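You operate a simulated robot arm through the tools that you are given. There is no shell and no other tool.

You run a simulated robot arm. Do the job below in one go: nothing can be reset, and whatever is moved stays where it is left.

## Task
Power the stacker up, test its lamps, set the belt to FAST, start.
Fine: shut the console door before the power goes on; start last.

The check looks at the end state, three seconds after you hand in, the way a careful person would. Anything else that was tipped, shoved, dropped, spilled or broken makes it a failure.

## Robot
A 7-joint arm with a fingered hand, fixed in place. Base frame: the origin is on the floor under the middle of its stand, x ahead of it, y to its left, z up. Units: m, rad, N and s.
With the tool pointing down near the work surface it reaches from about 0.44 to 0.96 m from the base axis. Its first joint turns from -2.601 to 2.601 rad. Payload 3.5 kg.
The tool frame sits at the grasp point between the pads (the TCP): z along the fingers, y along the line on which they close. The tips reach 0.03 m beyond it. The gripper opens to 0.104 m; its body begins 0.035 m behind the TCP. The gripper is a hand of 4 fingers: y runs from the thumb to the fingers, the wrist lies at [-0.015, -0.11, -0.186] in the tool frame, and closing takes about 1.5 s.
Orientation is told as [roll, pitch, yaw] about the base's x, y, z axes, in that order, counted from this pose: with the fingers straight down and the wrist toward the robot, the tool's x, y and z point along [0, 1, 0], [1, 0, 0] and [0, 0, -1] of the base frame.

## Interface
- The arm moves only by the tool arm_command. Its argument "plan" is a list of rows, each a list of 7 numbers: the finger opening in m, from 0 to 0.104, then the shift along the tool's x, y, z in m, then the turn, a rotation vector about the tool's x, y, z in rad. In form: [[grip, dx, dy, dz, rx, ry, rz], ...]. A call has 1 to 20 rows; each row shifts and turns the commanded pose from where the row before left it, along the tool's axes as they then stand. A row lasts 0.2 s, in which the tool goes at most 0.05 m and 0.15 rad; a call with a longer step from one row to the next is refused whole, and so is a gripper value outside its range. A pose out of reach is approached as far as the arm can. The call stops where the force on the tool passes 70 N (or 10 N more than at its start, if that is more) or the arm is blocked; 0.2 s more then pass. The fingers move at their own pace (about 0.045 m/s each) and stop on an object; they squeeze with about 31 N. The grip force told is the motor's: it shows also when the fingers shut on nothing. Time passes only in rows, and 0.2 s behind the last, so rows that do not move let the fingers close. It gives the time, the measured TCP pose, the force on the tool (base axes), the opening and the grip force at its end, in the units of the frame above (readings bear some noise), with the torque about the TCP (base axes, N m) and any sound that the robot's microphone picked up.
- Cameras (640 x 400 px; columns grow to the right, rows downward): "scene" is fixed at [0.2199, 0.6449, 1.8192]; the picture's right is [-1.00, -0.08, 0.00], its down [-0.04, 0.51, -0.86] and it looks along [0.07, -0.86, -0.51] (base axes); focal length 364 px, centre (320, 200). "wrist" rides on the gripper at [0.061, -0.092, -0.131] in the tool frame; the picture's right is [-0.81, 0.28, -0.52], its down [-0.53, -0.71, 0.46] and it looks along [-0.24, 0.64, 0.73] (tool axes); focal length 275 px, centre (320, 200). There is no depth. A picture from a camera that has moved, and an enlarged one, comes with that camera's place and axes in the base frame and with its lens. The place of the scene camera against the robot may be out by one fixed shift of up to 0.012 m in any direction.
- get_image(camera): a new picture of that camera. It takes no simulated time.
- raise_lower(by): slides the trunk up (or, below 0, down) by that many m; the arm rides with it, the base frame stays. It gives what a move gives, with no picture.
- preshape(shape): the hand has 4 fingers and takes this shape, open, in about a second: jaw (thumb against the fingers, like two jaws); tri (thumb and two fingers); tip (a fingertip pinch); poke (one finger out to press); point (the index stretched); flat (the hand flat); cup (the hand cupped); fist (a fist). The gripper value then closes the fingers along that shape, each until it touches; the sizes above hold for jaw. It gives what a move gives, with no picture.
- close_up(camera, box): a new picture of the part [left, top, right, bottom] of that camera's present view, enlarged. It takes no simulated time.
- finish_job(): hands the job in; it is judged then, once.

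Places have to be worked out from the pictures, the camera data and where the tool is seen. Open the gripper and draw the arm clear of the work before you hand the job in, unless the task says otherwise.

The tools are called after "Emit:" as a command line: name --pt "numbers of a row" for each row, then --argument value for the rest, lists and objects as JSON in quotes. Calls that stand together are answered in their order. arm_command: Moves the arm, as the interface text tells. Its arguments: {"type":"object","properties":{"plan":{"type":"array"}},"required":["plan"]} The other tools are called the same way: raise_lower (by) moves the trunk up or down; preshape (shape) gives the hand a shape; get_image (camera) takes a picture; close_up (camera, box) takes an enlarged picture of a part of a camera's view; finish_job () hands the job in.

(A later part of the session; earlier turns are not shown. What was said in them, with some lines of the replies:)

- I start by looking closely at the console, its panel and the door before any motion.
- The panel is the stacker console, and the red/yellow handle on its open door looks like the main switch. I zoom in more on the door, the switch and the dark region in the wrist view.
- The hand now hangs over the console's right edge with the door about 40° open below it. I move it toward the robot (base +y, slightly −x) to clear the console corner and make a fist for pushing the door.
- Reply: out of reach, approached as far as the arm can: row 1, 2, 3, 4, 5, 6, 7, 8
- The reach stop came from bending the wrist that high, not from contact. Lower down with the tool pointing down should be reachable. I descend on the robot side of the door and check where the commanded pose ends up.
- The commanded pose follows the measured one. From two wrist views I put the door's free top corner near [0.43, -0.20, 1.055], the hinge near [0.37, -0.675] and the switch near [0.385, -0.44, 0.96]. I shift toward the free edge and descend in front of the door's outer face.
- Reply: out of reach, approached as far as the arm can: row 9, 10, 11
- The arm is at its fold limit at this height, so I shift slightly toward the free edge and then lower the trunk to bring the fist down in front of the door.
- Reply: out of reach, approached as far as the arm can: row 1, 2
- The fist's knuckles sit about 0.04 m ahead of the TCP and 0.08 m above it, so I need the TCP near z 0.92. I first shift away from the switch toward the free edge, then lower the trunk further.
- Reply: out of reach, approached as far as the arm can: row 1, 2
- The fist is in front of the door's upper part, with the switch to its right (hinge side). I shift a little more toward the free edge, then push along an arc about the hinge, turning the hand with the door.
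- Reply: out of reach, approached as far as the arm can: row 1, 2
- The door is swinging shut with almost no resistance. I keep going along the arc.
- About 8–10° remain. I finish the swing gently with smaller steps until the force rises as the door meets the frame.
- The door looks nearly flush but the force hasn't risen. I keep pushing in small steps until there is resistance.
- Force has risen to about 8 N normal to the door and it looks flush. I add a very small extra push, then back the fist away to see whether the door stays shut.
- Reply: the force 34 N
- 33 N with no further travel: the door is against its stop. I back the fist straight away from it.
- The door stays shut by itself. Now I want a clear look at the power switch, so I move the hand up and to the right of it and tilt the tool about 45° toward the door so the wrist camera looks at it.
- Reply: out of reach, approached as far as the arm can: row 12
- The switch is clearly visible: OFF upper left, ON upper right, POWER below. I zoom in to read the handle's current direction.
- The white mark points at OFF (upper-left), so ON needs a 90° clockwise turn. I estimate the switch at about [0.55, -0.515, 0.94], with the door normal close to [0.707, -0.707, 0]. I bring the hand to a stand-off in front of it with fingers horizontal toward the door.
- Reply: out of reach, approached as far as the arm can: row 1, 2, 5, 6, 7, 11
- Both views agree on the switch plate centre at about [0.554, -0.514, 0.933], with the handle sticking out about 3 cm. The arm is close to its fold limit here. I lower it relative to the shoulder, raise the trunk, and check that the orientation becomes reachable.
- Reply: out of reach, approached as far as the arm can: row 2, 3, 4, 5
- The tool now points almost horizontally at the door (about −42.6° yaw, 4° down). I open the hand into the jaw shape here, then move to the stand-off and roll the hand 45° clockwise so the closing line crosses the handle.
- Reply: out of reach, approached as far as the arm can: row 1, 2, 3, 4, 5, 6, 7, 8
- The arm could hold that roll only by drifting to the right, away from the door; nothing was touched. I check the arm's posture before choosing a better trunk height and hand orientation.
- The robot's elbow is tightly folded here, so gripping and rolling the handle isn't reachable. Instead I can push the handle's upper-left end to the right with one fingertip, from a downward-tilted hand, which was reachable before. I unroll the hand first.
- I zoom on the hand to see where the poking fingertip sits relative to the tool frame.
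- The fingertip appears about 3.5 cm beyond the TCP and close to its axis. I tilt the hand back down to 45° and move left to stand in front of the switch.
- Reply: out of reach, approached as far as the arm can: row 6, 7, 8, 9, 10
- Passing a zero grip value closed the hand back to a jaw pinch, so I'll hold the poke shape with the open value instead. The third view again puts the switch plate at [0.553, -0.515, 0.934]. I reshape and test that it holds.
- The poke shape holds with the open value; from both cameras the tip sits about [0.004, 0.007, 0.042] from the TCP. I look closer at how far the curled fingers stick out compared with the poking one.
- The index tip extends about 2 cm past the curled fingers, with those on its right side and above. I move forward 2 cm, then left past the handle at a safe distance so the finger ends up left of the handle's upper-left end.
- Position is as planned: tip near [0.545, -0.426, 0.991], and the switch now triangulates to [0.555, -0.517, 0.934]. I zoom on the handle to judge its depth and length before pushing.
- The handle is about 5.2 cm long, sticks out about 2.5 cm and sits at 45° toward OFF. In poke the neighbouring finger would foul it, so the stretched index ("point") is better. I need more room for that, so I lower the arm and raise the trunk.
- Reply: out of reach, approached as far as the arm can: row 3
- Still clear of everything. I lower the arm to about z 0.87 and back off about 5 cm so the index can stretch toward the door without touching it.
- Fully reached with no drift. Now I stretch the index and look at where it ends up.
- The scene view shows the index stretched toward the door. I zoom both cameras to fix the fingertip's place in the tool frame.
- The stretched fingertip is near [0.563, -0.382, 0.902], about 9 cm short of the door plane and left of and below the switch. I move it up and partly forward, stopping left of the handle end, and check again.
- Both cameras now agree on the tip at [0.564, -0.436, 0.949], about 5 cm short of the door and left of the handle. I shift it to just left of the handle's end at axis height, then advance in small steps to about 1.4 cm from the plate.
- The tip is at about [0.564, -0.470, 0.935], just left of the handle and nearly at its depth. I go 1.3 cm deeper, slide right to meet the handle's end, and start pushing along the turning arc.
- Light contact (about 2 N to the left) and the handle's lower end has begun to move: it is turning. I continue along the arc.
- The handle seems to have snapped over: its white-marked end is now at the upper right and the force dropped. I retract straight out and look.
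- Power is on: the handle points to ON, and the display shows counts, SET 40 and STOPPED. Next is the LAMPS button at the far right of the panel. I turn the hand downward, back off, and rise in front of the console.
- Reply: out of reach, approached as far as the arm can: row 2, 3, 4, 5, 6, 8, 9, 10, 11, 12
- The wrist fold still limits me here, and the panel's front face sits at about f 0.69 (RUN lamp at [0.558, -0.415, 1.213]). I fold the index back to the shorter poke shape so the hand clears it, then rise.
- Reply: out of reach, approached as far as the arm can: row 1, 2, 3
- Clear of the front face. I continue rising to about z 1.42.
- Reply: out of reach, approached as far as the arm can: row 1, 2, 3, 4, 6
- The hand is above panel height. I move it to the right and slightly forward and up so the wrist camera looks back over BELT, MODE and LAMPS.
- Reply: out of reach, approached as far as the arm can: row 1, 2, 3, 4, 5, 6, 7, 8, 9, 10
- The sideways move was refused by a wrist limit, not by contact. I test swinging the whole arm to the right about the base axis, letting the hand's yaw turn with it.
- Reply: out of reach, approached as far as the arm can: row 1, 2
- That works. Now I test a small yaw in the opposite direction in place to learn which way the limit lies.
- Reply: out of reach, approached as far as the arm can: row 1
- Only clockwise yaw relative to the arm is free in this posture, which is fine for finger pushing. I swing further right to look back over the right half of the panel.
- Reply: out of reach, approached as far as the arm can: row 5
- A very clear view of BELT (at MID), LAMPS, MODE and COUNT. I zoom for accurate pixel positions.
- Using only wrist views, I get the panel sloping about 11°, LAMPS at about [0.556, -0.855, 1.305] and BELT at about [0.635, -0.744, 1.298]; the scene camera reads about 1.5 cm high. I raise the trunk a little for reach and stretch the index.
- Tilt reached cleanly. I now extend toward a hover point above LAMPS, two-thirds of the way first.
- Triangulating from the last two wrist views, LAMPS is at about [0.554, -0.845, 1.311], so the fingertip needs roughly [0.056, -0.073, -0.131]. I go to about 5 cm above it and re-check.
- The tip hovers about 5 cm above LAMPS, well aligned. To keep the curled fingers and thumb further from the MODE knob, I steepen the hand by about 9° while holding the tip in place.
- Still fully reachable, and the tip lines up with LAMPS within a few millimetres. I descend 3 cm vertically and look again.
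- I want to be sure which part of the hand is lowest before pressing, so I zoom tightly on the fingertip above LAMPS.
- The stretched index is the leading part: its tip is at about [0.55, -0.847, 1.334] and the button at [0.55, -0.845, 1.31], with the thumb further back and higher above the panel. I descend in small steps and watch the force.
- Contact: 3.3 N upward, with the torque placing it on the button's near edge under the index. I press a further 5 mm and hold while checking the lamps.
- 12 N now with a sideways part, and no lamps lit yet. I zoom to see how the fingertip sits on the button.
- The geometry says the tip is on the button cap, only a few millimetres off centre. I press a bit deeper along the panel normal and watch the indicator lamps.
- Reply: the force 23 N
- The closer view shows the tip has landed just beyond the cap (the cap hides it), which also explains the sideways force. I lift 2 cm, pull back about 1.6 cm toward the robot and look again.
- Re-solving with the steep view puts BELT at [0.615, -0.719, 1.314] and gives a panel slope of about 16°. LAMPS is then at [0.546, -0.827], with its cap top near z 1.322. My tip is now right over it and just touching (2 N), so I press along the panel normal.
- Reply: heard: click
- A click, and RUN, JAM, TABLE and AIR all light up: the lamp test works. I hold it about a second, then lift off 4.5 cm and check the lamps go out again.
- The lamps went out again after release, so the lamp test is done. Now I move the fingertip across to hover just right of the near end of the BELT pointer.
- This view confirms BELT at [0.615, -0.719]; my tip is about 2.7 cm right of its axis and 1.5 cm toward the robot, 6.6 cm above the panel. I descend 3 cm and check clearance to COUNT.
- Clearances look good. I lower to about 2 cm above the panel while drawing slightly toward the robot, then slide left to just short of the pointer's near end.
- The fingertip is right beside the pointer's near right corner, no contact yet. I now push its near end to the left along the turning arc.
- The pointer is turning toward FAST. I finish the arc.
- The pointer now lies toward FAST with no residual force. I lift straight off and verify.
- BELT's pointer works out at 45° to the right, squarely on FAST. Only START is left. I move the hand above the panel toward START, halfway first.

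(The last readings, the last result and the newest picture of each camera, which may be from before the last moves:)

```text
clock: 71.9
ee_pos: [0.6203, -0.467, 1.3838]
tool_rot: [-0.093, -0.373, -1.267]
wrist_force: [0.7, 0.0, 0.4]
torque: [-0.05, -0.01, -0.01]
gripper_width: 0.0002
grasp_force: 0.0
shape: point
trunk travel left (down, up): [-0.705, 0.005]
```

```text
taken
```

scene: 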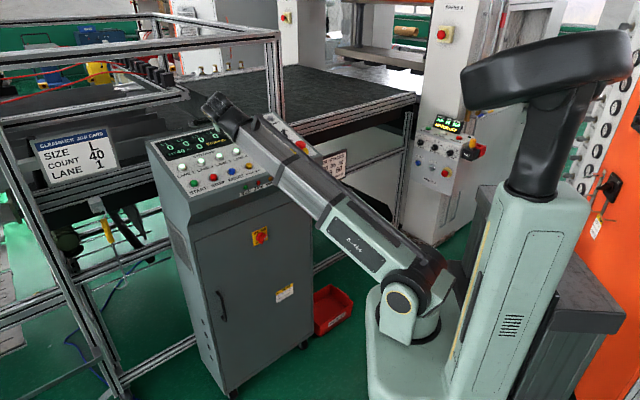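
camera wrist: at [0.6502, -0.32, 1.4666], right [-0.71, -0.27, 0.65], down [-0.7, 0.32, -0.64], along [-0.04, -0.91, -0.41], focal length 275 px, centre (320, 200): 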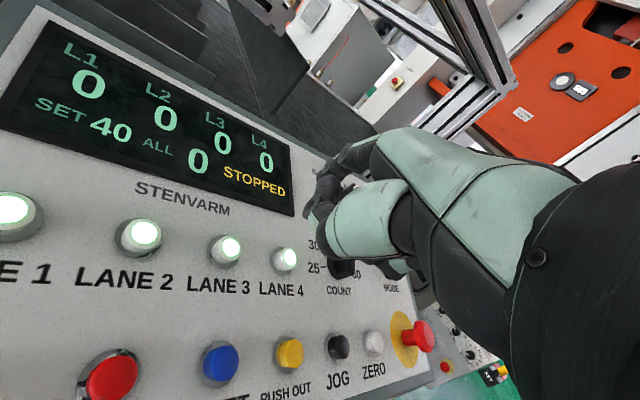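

Clean so far. I continue the other half toward a hover near START.

Emit:
arm_command --pt "0.104 0.0191 -0.0269 -0.0143 0 0 0" --pt "0.104 0.0191 -0.0269 -0.0143 0 0 0" --pt "0.104 0.0191 -0.0269 -0.0143 0 0 0" --pt "0.104 0.0191 -0.0269 -0.0143 0 0 0"

Emit:
get_image --camera "wrist"

Emit:
close_up --camera "scene" --box '[140, 80, 300, 210]'

```text
clock: 72.9
ee_pos: [0.6621, -0.3305, 1.3891]
tool_rot: [-0.094, -0.373, -1.266]
wrist_force: [-0.8, -0.3, 0.8]
torque: [-0.01, 0.02, 0.05]
gripper_width: 0.0
grasp_force: 0.0
shape: point
trunk travel left (down, up): [-0.705, 0.005]
```

```text
taken
camera wrist: at [0.6925, -0.1836, 1.4727], right [-0.71, -0.27, 0.65], down [-0.7, 0.32, -0.64], along [-0.04, -0.91, -0.41], focal length 275 px, centre (320, 200)
```

wrist: 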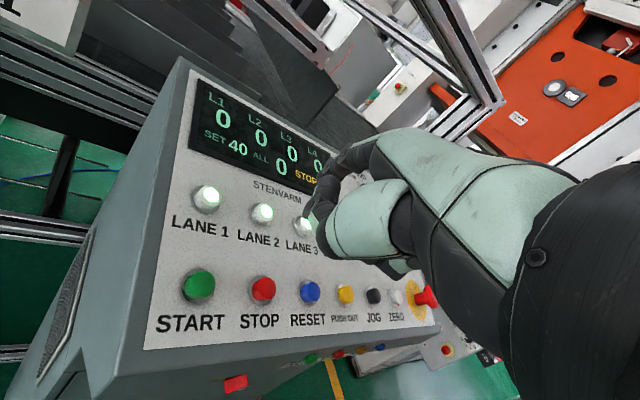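

```text
3.08 times, centred on (220, 145) of scene
camera zoom: at [0.2199, 0.6449, 1.8192], right [-1.0, -0.08, 0.0], down [-0.04, 0.51, -0.86], along [0.07, -0.86, -0.51], focal length 1121 px, centre (628, 369)
```

zoom: 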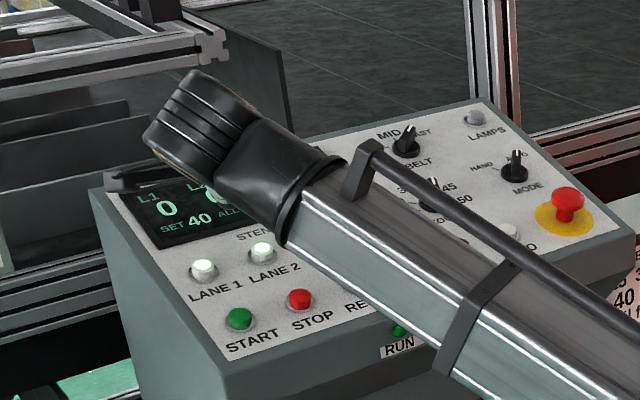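

START is at about [0.707, -0.351] with its cap top near z 1.259. I bring the fingertip to hover about 4 cm above it.

Emit:
arm_command --pt "0.104 0.0079 -0.0175 0.0106 0 0 0" --pt "0.104 0.0079 -0.0175 0.0106 0 0 0" --pt "0.104 0.008 -0.0174 0.0106 0 0 0" --pt "0.104 0.0018 -0.0072 0.0187 0 0 0" --pt "0.104 0.0018 -0.0072 0.0187 0 0 0"

Emit:
get_image --camera "wrist"

Emit:
close_up --camera "wrist" --box '[220, 120, 400, 300]'

Emit:
close_up --camera "scene" --box '[140, 100, 300, 230]'

```text
clock: 74.1
ee_pos: [0.6685, -0.289, 1.2992]
tool_rot: [-0.093, -0.374, -1.264]
wrist_force: [-0.9, 0.7, 0.1]
torque: [-0.01, 0.02, 0.02]
gripper_width: 0.0
grasp_force: 0.0
shape: point
trunk travel left (down, up): [-0.705, 0.005]
```

```text
taken
camera wrist: at [0.6993, -0.1425, 1.3838], right [-0.71, -0.27, 0.65], down [-0.7, 0.32, -0.64], along [-0.04, -0.91, -0.41], focal length 275 px, centre (320, 200)
```

wrist: 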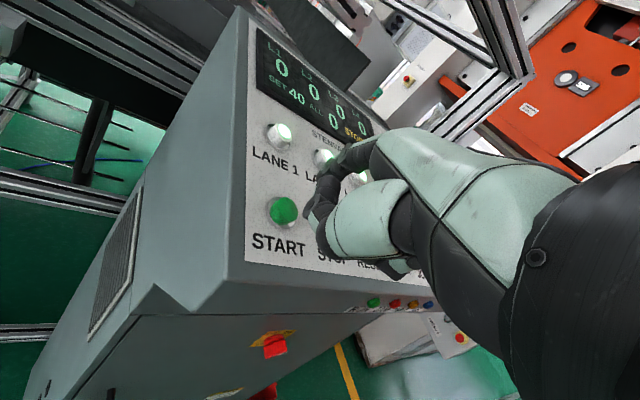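

```text
2.22 times, centred on (310, 210) of wrist
camera zoom: at [0.6993, -0.1425, 1.3838], right [-0.71, -0.27, 0.65], down [-0.7, 0.32, -0.64], along [-0.04, -0.91, -0.41], focal length 612 px, centre (342, 178)
```

zoom: 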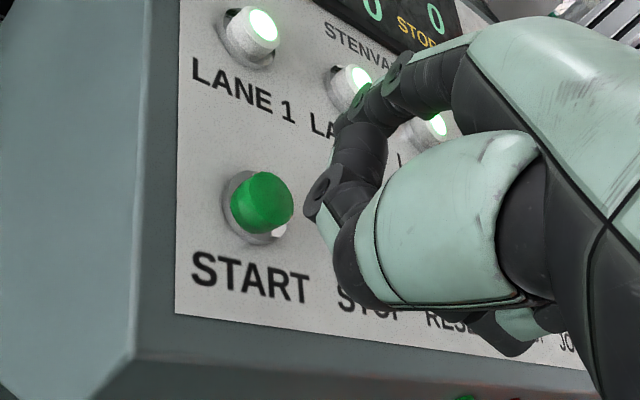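

```text
3.08 times, centred on (220, 165) of scene
camera zoom: at [0.2199, 0.6449, 1.8192], right [-1.0, -0.08, 0.0], down [-0.04, 0.51, -0.86], along [0.07, -0.86, -0.51], focal length 1121 px, centre (628, 308)
```

zoom: 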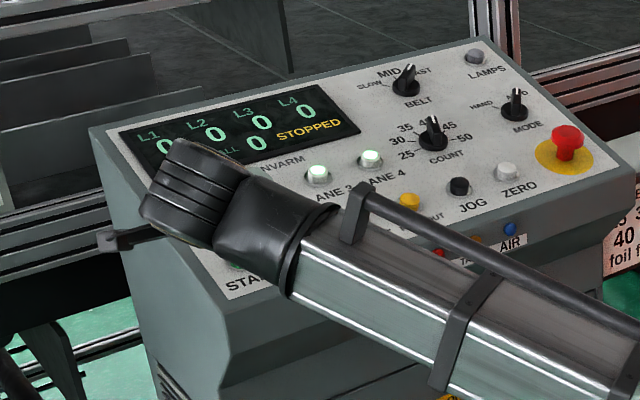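

START refines to [0.7055, -0.347, 1.260], and the tip hovers within 4 mm of it in plan. I descend another 2.2 cm with that small correction.

Emit:
arm_command --pt "0.104 0.0017 -0.0057 0.0095 0 0 0" --pt "0.104 0.0017 -0.0057 0.0095 0 0 0"

Emit:
close_up --camera "wrist" --box '[260, 130, 380, 250]'

```text
clock: 74.7
ee_pos: [0.6691, -0.2861, 1.2779]
tool_rot: [-0.094, -0.374, -1.264]
wrist_force: [-0.3, 1.2, -0.7]
torque: [0.02, 0.01, 0.02]
gripper_width: 0.0
grasp_force: 0.0
shape: point
trunk travel left (down, up): [-0.705, 0.005]
```

```text
3.33 times, centred on (320, 190) of wrist
camera zoom: at [0.7001, -0.139, 1.3613], right [-0.71, -0.27, 0.65], down [-0.7, 0.32, -0.64], along [-0.04, -0.91, -0.41], focal length 918 px, centre (320, 233)
```

zoom: 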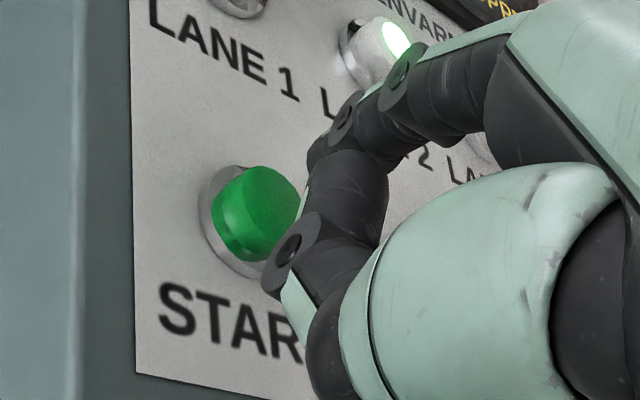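

The alignment matches the successful LAMPS press. Door shut, power on, lamps tested, BELT on FAST: I now press START along the panel normal until it clicks.

Emit:
arm_command --pt "0.104 0.0001 -0.0044 0.008 0 0 0" --pt "0.104 0.0009 -0.0005 0.0038 0 0 0"

Emit:
close_up --camera "wrist" --box '[260, 130, 380, 250]'

Emit:
close_up --camera "scene" --box '[140, 100, 300, 230]'

```text
clock: 75.3
ee_pos: [0.6694, -0.2852, 1.265]
tool_rot: [-0.094, -0.373, -1.263]
wrist_force: [0.0, -0.2, 0.1]
torque: [0.02, -0.01, 0.0]
gripper_width: 0.0
grasp_force: 0.0
shape: point
trunk travel left (down, up): [-0.705, 0.005]
```

```text
3.33 times, centred on (320, 190) of wrist
camera zoom: at [0.7, -0.1394, 1.3486], right [-0.71, -0.27, 0.65], down [-0.7, 0.32, -0.64], along [-0.04, -0.91, -0.42], focal length 918 px, centre (320, 233)
```

zoom: 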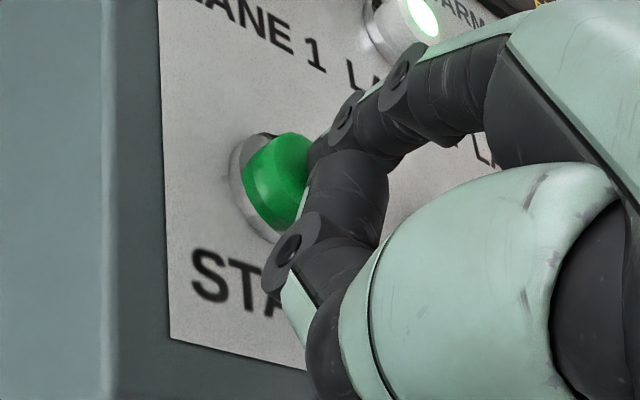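

```text
3.08 times, centred on (220, 165) of scene
camera zoom: at [0.2199, 0.6449, 1.8192], right [-1.0, -0.08, 0.0], down [-0.04, 0.51, -0.86], along [0.07, -0.86, -0.51], focal length 1121 px, centre (628, 308)
```

zoom: 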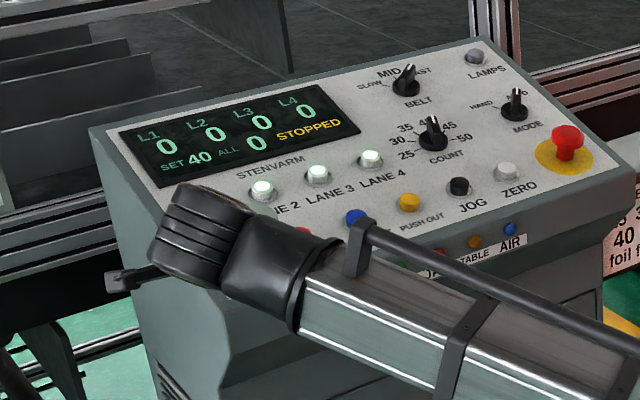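

No contact yet, with alignment still good. I continue pressing in 4 mm steps along the normal.

Emit:
arm_command --pt "0.104 0.0009 -0.0005 0.0038 0 0 0" --pt "0.104 0.0009 -0.0005 0.0038 0 0 0"

Emit:
close_up --camera "wrist" --box '[260, 130, 380, 250]'

Emit:
close_up --camera "scene" --box '[140, 100, 300, 230]'

```text
clock: 75.9
ee_pos: [0.6711, -0.2855, 1.2574]
tool_rot: [-0.091, -0.376, -1.263]
wrist_force: [-0.7, 2.3, 2.3]
torque: [-0.13, -0.09, -0.01]
gripper_width: 0.0002
grasp_force: 0.1
shape: point
trunk travel left (down, up): [-0.705, 0.005]
heard: click
```

```text
3.33 times, centred on (320, 190) of wrist
camera zoom: at [0.7013, -0.1401, 1.3411], right [-0.71, -0.27, 0.65], down [-0.7, 0.32, -0.64], along [-0.04, -0.91, -0.41], focal length 918 px, centre (320, 233)
```

zoom: 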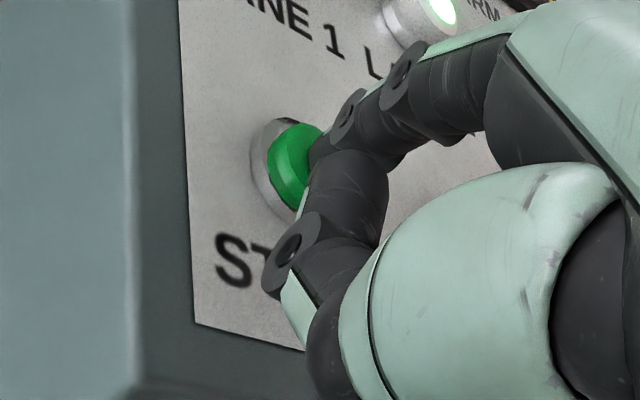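

```text
3.08 times, centred on (220, 165) of scene
camera zoom: at [0.2199, 0.6449, 1.8192], right [-1.0, -0.08, 0.0], down [-0.04, 0.51, -0.86], along [0.07, -0.86, -0.51], focal length 1121 px, centre (628, 308)
```

zoom: 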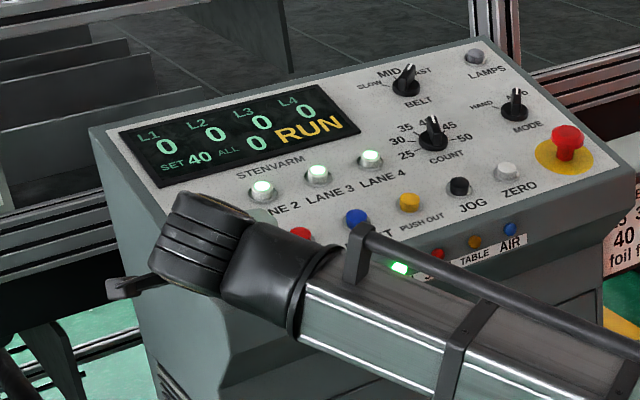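

START clicked; the display reads RUN and the RUN lamp is lit. I lift straight off and draw the arm back from the console.

Emit:
arm_command --pt "0.104 -0.0014 0.0054 -0.014 0 0 0" --pt "0.104 -0.0028 0.0108 -0.028 0 0 0" --pt "0.104 -0.0028 0.0108 -0.028 0 0 0" --pt "0.104 -0.0028 0.0108 -0.028 0 0 0" --pt "0.104 -0.0148 -0.0246 -0.0081 0 0 0" --pt "0.104 -0.0148 -0.0246 -0.0081 0 0 0" --pt "0.104 -0.0148 -0.0246 -0.0081 0 0 0"

Emit:
get_image --camera "scene"

Emit:
get_image --camera "wrist"

```text
clock: 77.5
ee_pos: [0.6052, -0.2232, 1.3624]
tool_rot: [-0.093, -0.372, -1.266]
wrist_force: [-0.7, 0.3, -0.2]
torque: [-0.05, -0.05, 0.01]
gripper_width: 0.0959
grasp_force: 0.0
shape: point
trunk travel left (down, up): [-0.705, 0.005]
```

```text
taken
```

scene: 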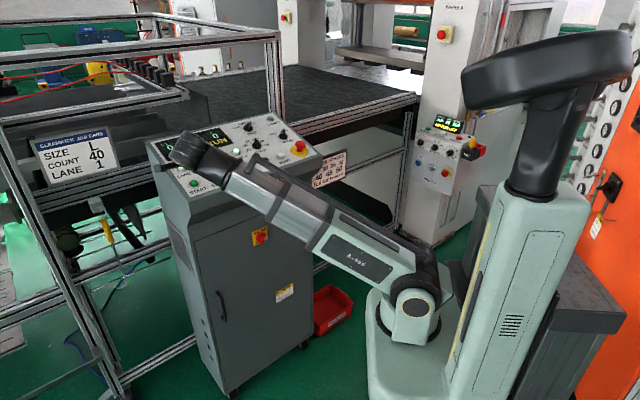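

```text
taken
camera wrist: at [0.6369, -0.0775, 1.4452], right [-0.71, -0.27, 0.65], down [-0.7, 0.32, -0.64], along [-0.04, -0.91, -0.41], focal length 275 px, centre (320, 200)
```

wrist: 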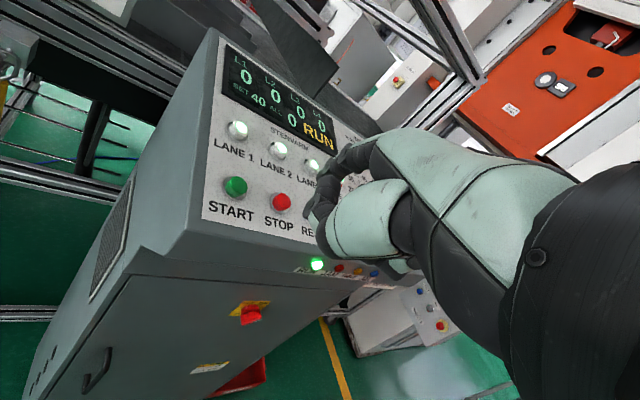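

The stacker shows RUN with the RUN lamp lit. I swing the arm to the left away from the console, opening the hand once clear.

Emit:
arm_command --pt "0.104 0.0185 -0.0238 -0.0109 -0.0046 0.018 -0.0467" --pt "0.104 0.0185 -0.0238 -0.0109 -0.0046 0.018 -0.0467" --pt "0.104 0.0185 -0.0238 -0.0109 -0.0046 0.018 -0.0467" --pt "0.104 0.0185 -0.0238 -0.0109 -0.0046 0.018 -0.0467"

Emit:
preshape --shape "jaw"

Emit:
get_image --camera "scene"

Emit:
close_up --camera "scene" --box '[140, 100, 340, 225]'

Emit:
close_up --camera "scene" --box '[150, 190, 350, 400]'

Emit:
close_up --camera "scene" --box '[225, 105, 325, 165]'

```text
clock: 78.5
ee_pos: [0.6395, -0.0978, 1.3614]
tool_rot: [-0.097, -0.373, -1.061]
wrist_force: [1.3, 0.7, -0.8]
torque: [-0.02, -0.03, 0.0]
gripper_width: 0.0959
grasp_force: 0.0
shape: point
trunk travel left (down, up): [-0.705, 0.005]
```

```text
clock: 79.4
ee_pos: [0.6404, -0.0985, 1.3605]
tool_rot: [-0.097, -0.374, -1.062]
wrist_force: [0.3, 0.1, 0.5]
torque: [0.01, -0.01, 0.01]
gripper_width: 0.1036
grasp_force: 0.1
shape: jaw
trunk travel left (down, up): [-0.705, 0.005]
```

```text
taken
```

scene: 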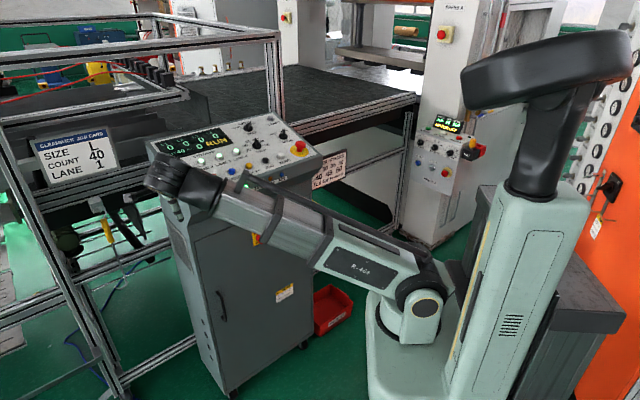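

```text
3.20 times, centred on (240, 162) of scene
camera zoom: at [0.2199, 0.6449, 1.8192], right [-1.0, -0.08, 0.0], down [-0.04, 0.51, -0.86], along [0.07, -0.86, -0.51], focal length 1166 px, centre (576, 320)
```

zoom: 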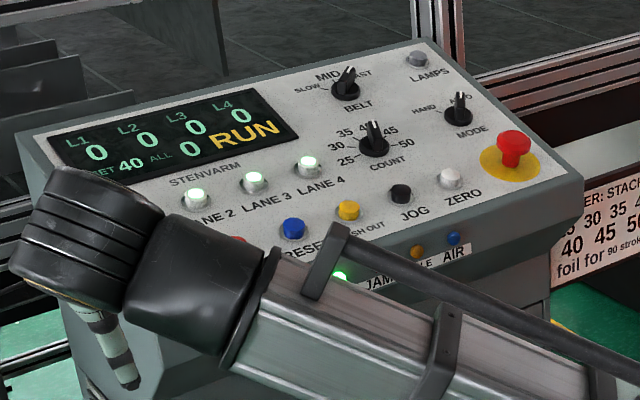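

```text
1.90 times, centred on (250, 295) of scene
camera zoom: at [0.2199, 0.6449, 1.8192], right [-1.0, -0.08, 0.0], down [-0.04, 0.51, -0.86], along [0.07, -0.86, -0.51], focal length 694 px, centre (453, 19)
```

zoom: 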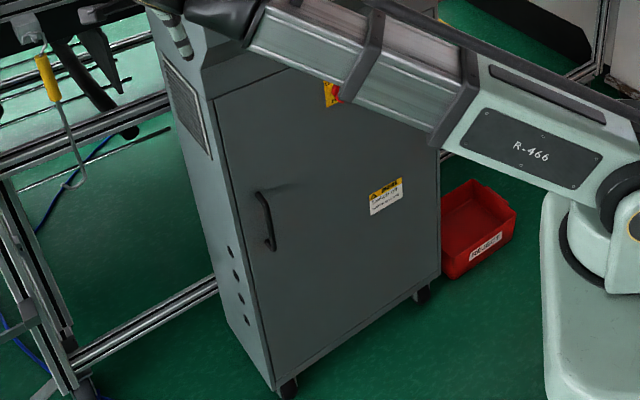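

```text
6.40 times, centred on (275, 135) of scene
camera zoom: at [0.2199, 0.6449, 1.8192], right [-1.0, -0.08, 0.0], down [-0.04, 0.51, -0.86], along [0.07, -0.86, -0.51], focal length 2331 px, centre (608, 616)
```

zoom: 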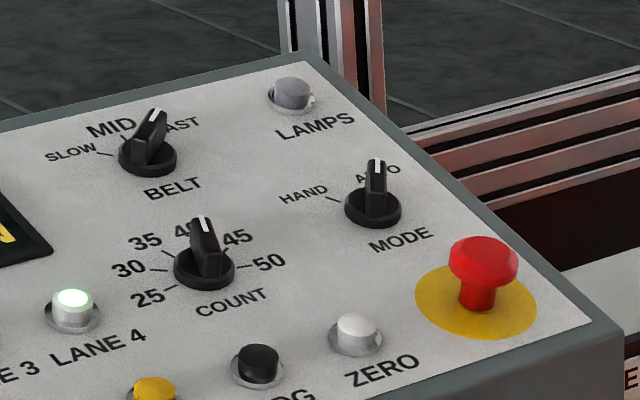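

Everything checks out: the door is shut, POWER is ON, BELT is on FAST, COUNT, MODE and E-stop are unchanged, and the display reads RUN. The hand is open and clear of the console, so I hand the job in.

Emit:
finish_job

```text
The job is handed in.
```

The stacker is running with the belt on FAST, and I've handed the job in. I did the steps in the order you asked:

1. **Door:** I pushed the console door shut before anything else, and it stayed shut.
2. **Power:** I turned the switch on the door from OFF to ON. The display came up showing STOPPED.
3. **Lamp test:** LAMPS clicked on my second try, after the finger first landed on the panel just behind the button. RUN, JAM, TABLE and AIR all lit, and went out again on release.
4. **Belt:** I turned the knob from MID to FAST, and the pointer now sits on FAST.
5. **Start:** I pressed START last. It clicked, the display changed to RUN and the RUN lamp came on.

COUNT, MODE and the emergency stop are as they were. I saw nothing else moved or knocked over. The hand is open and the arm is clear of the console.
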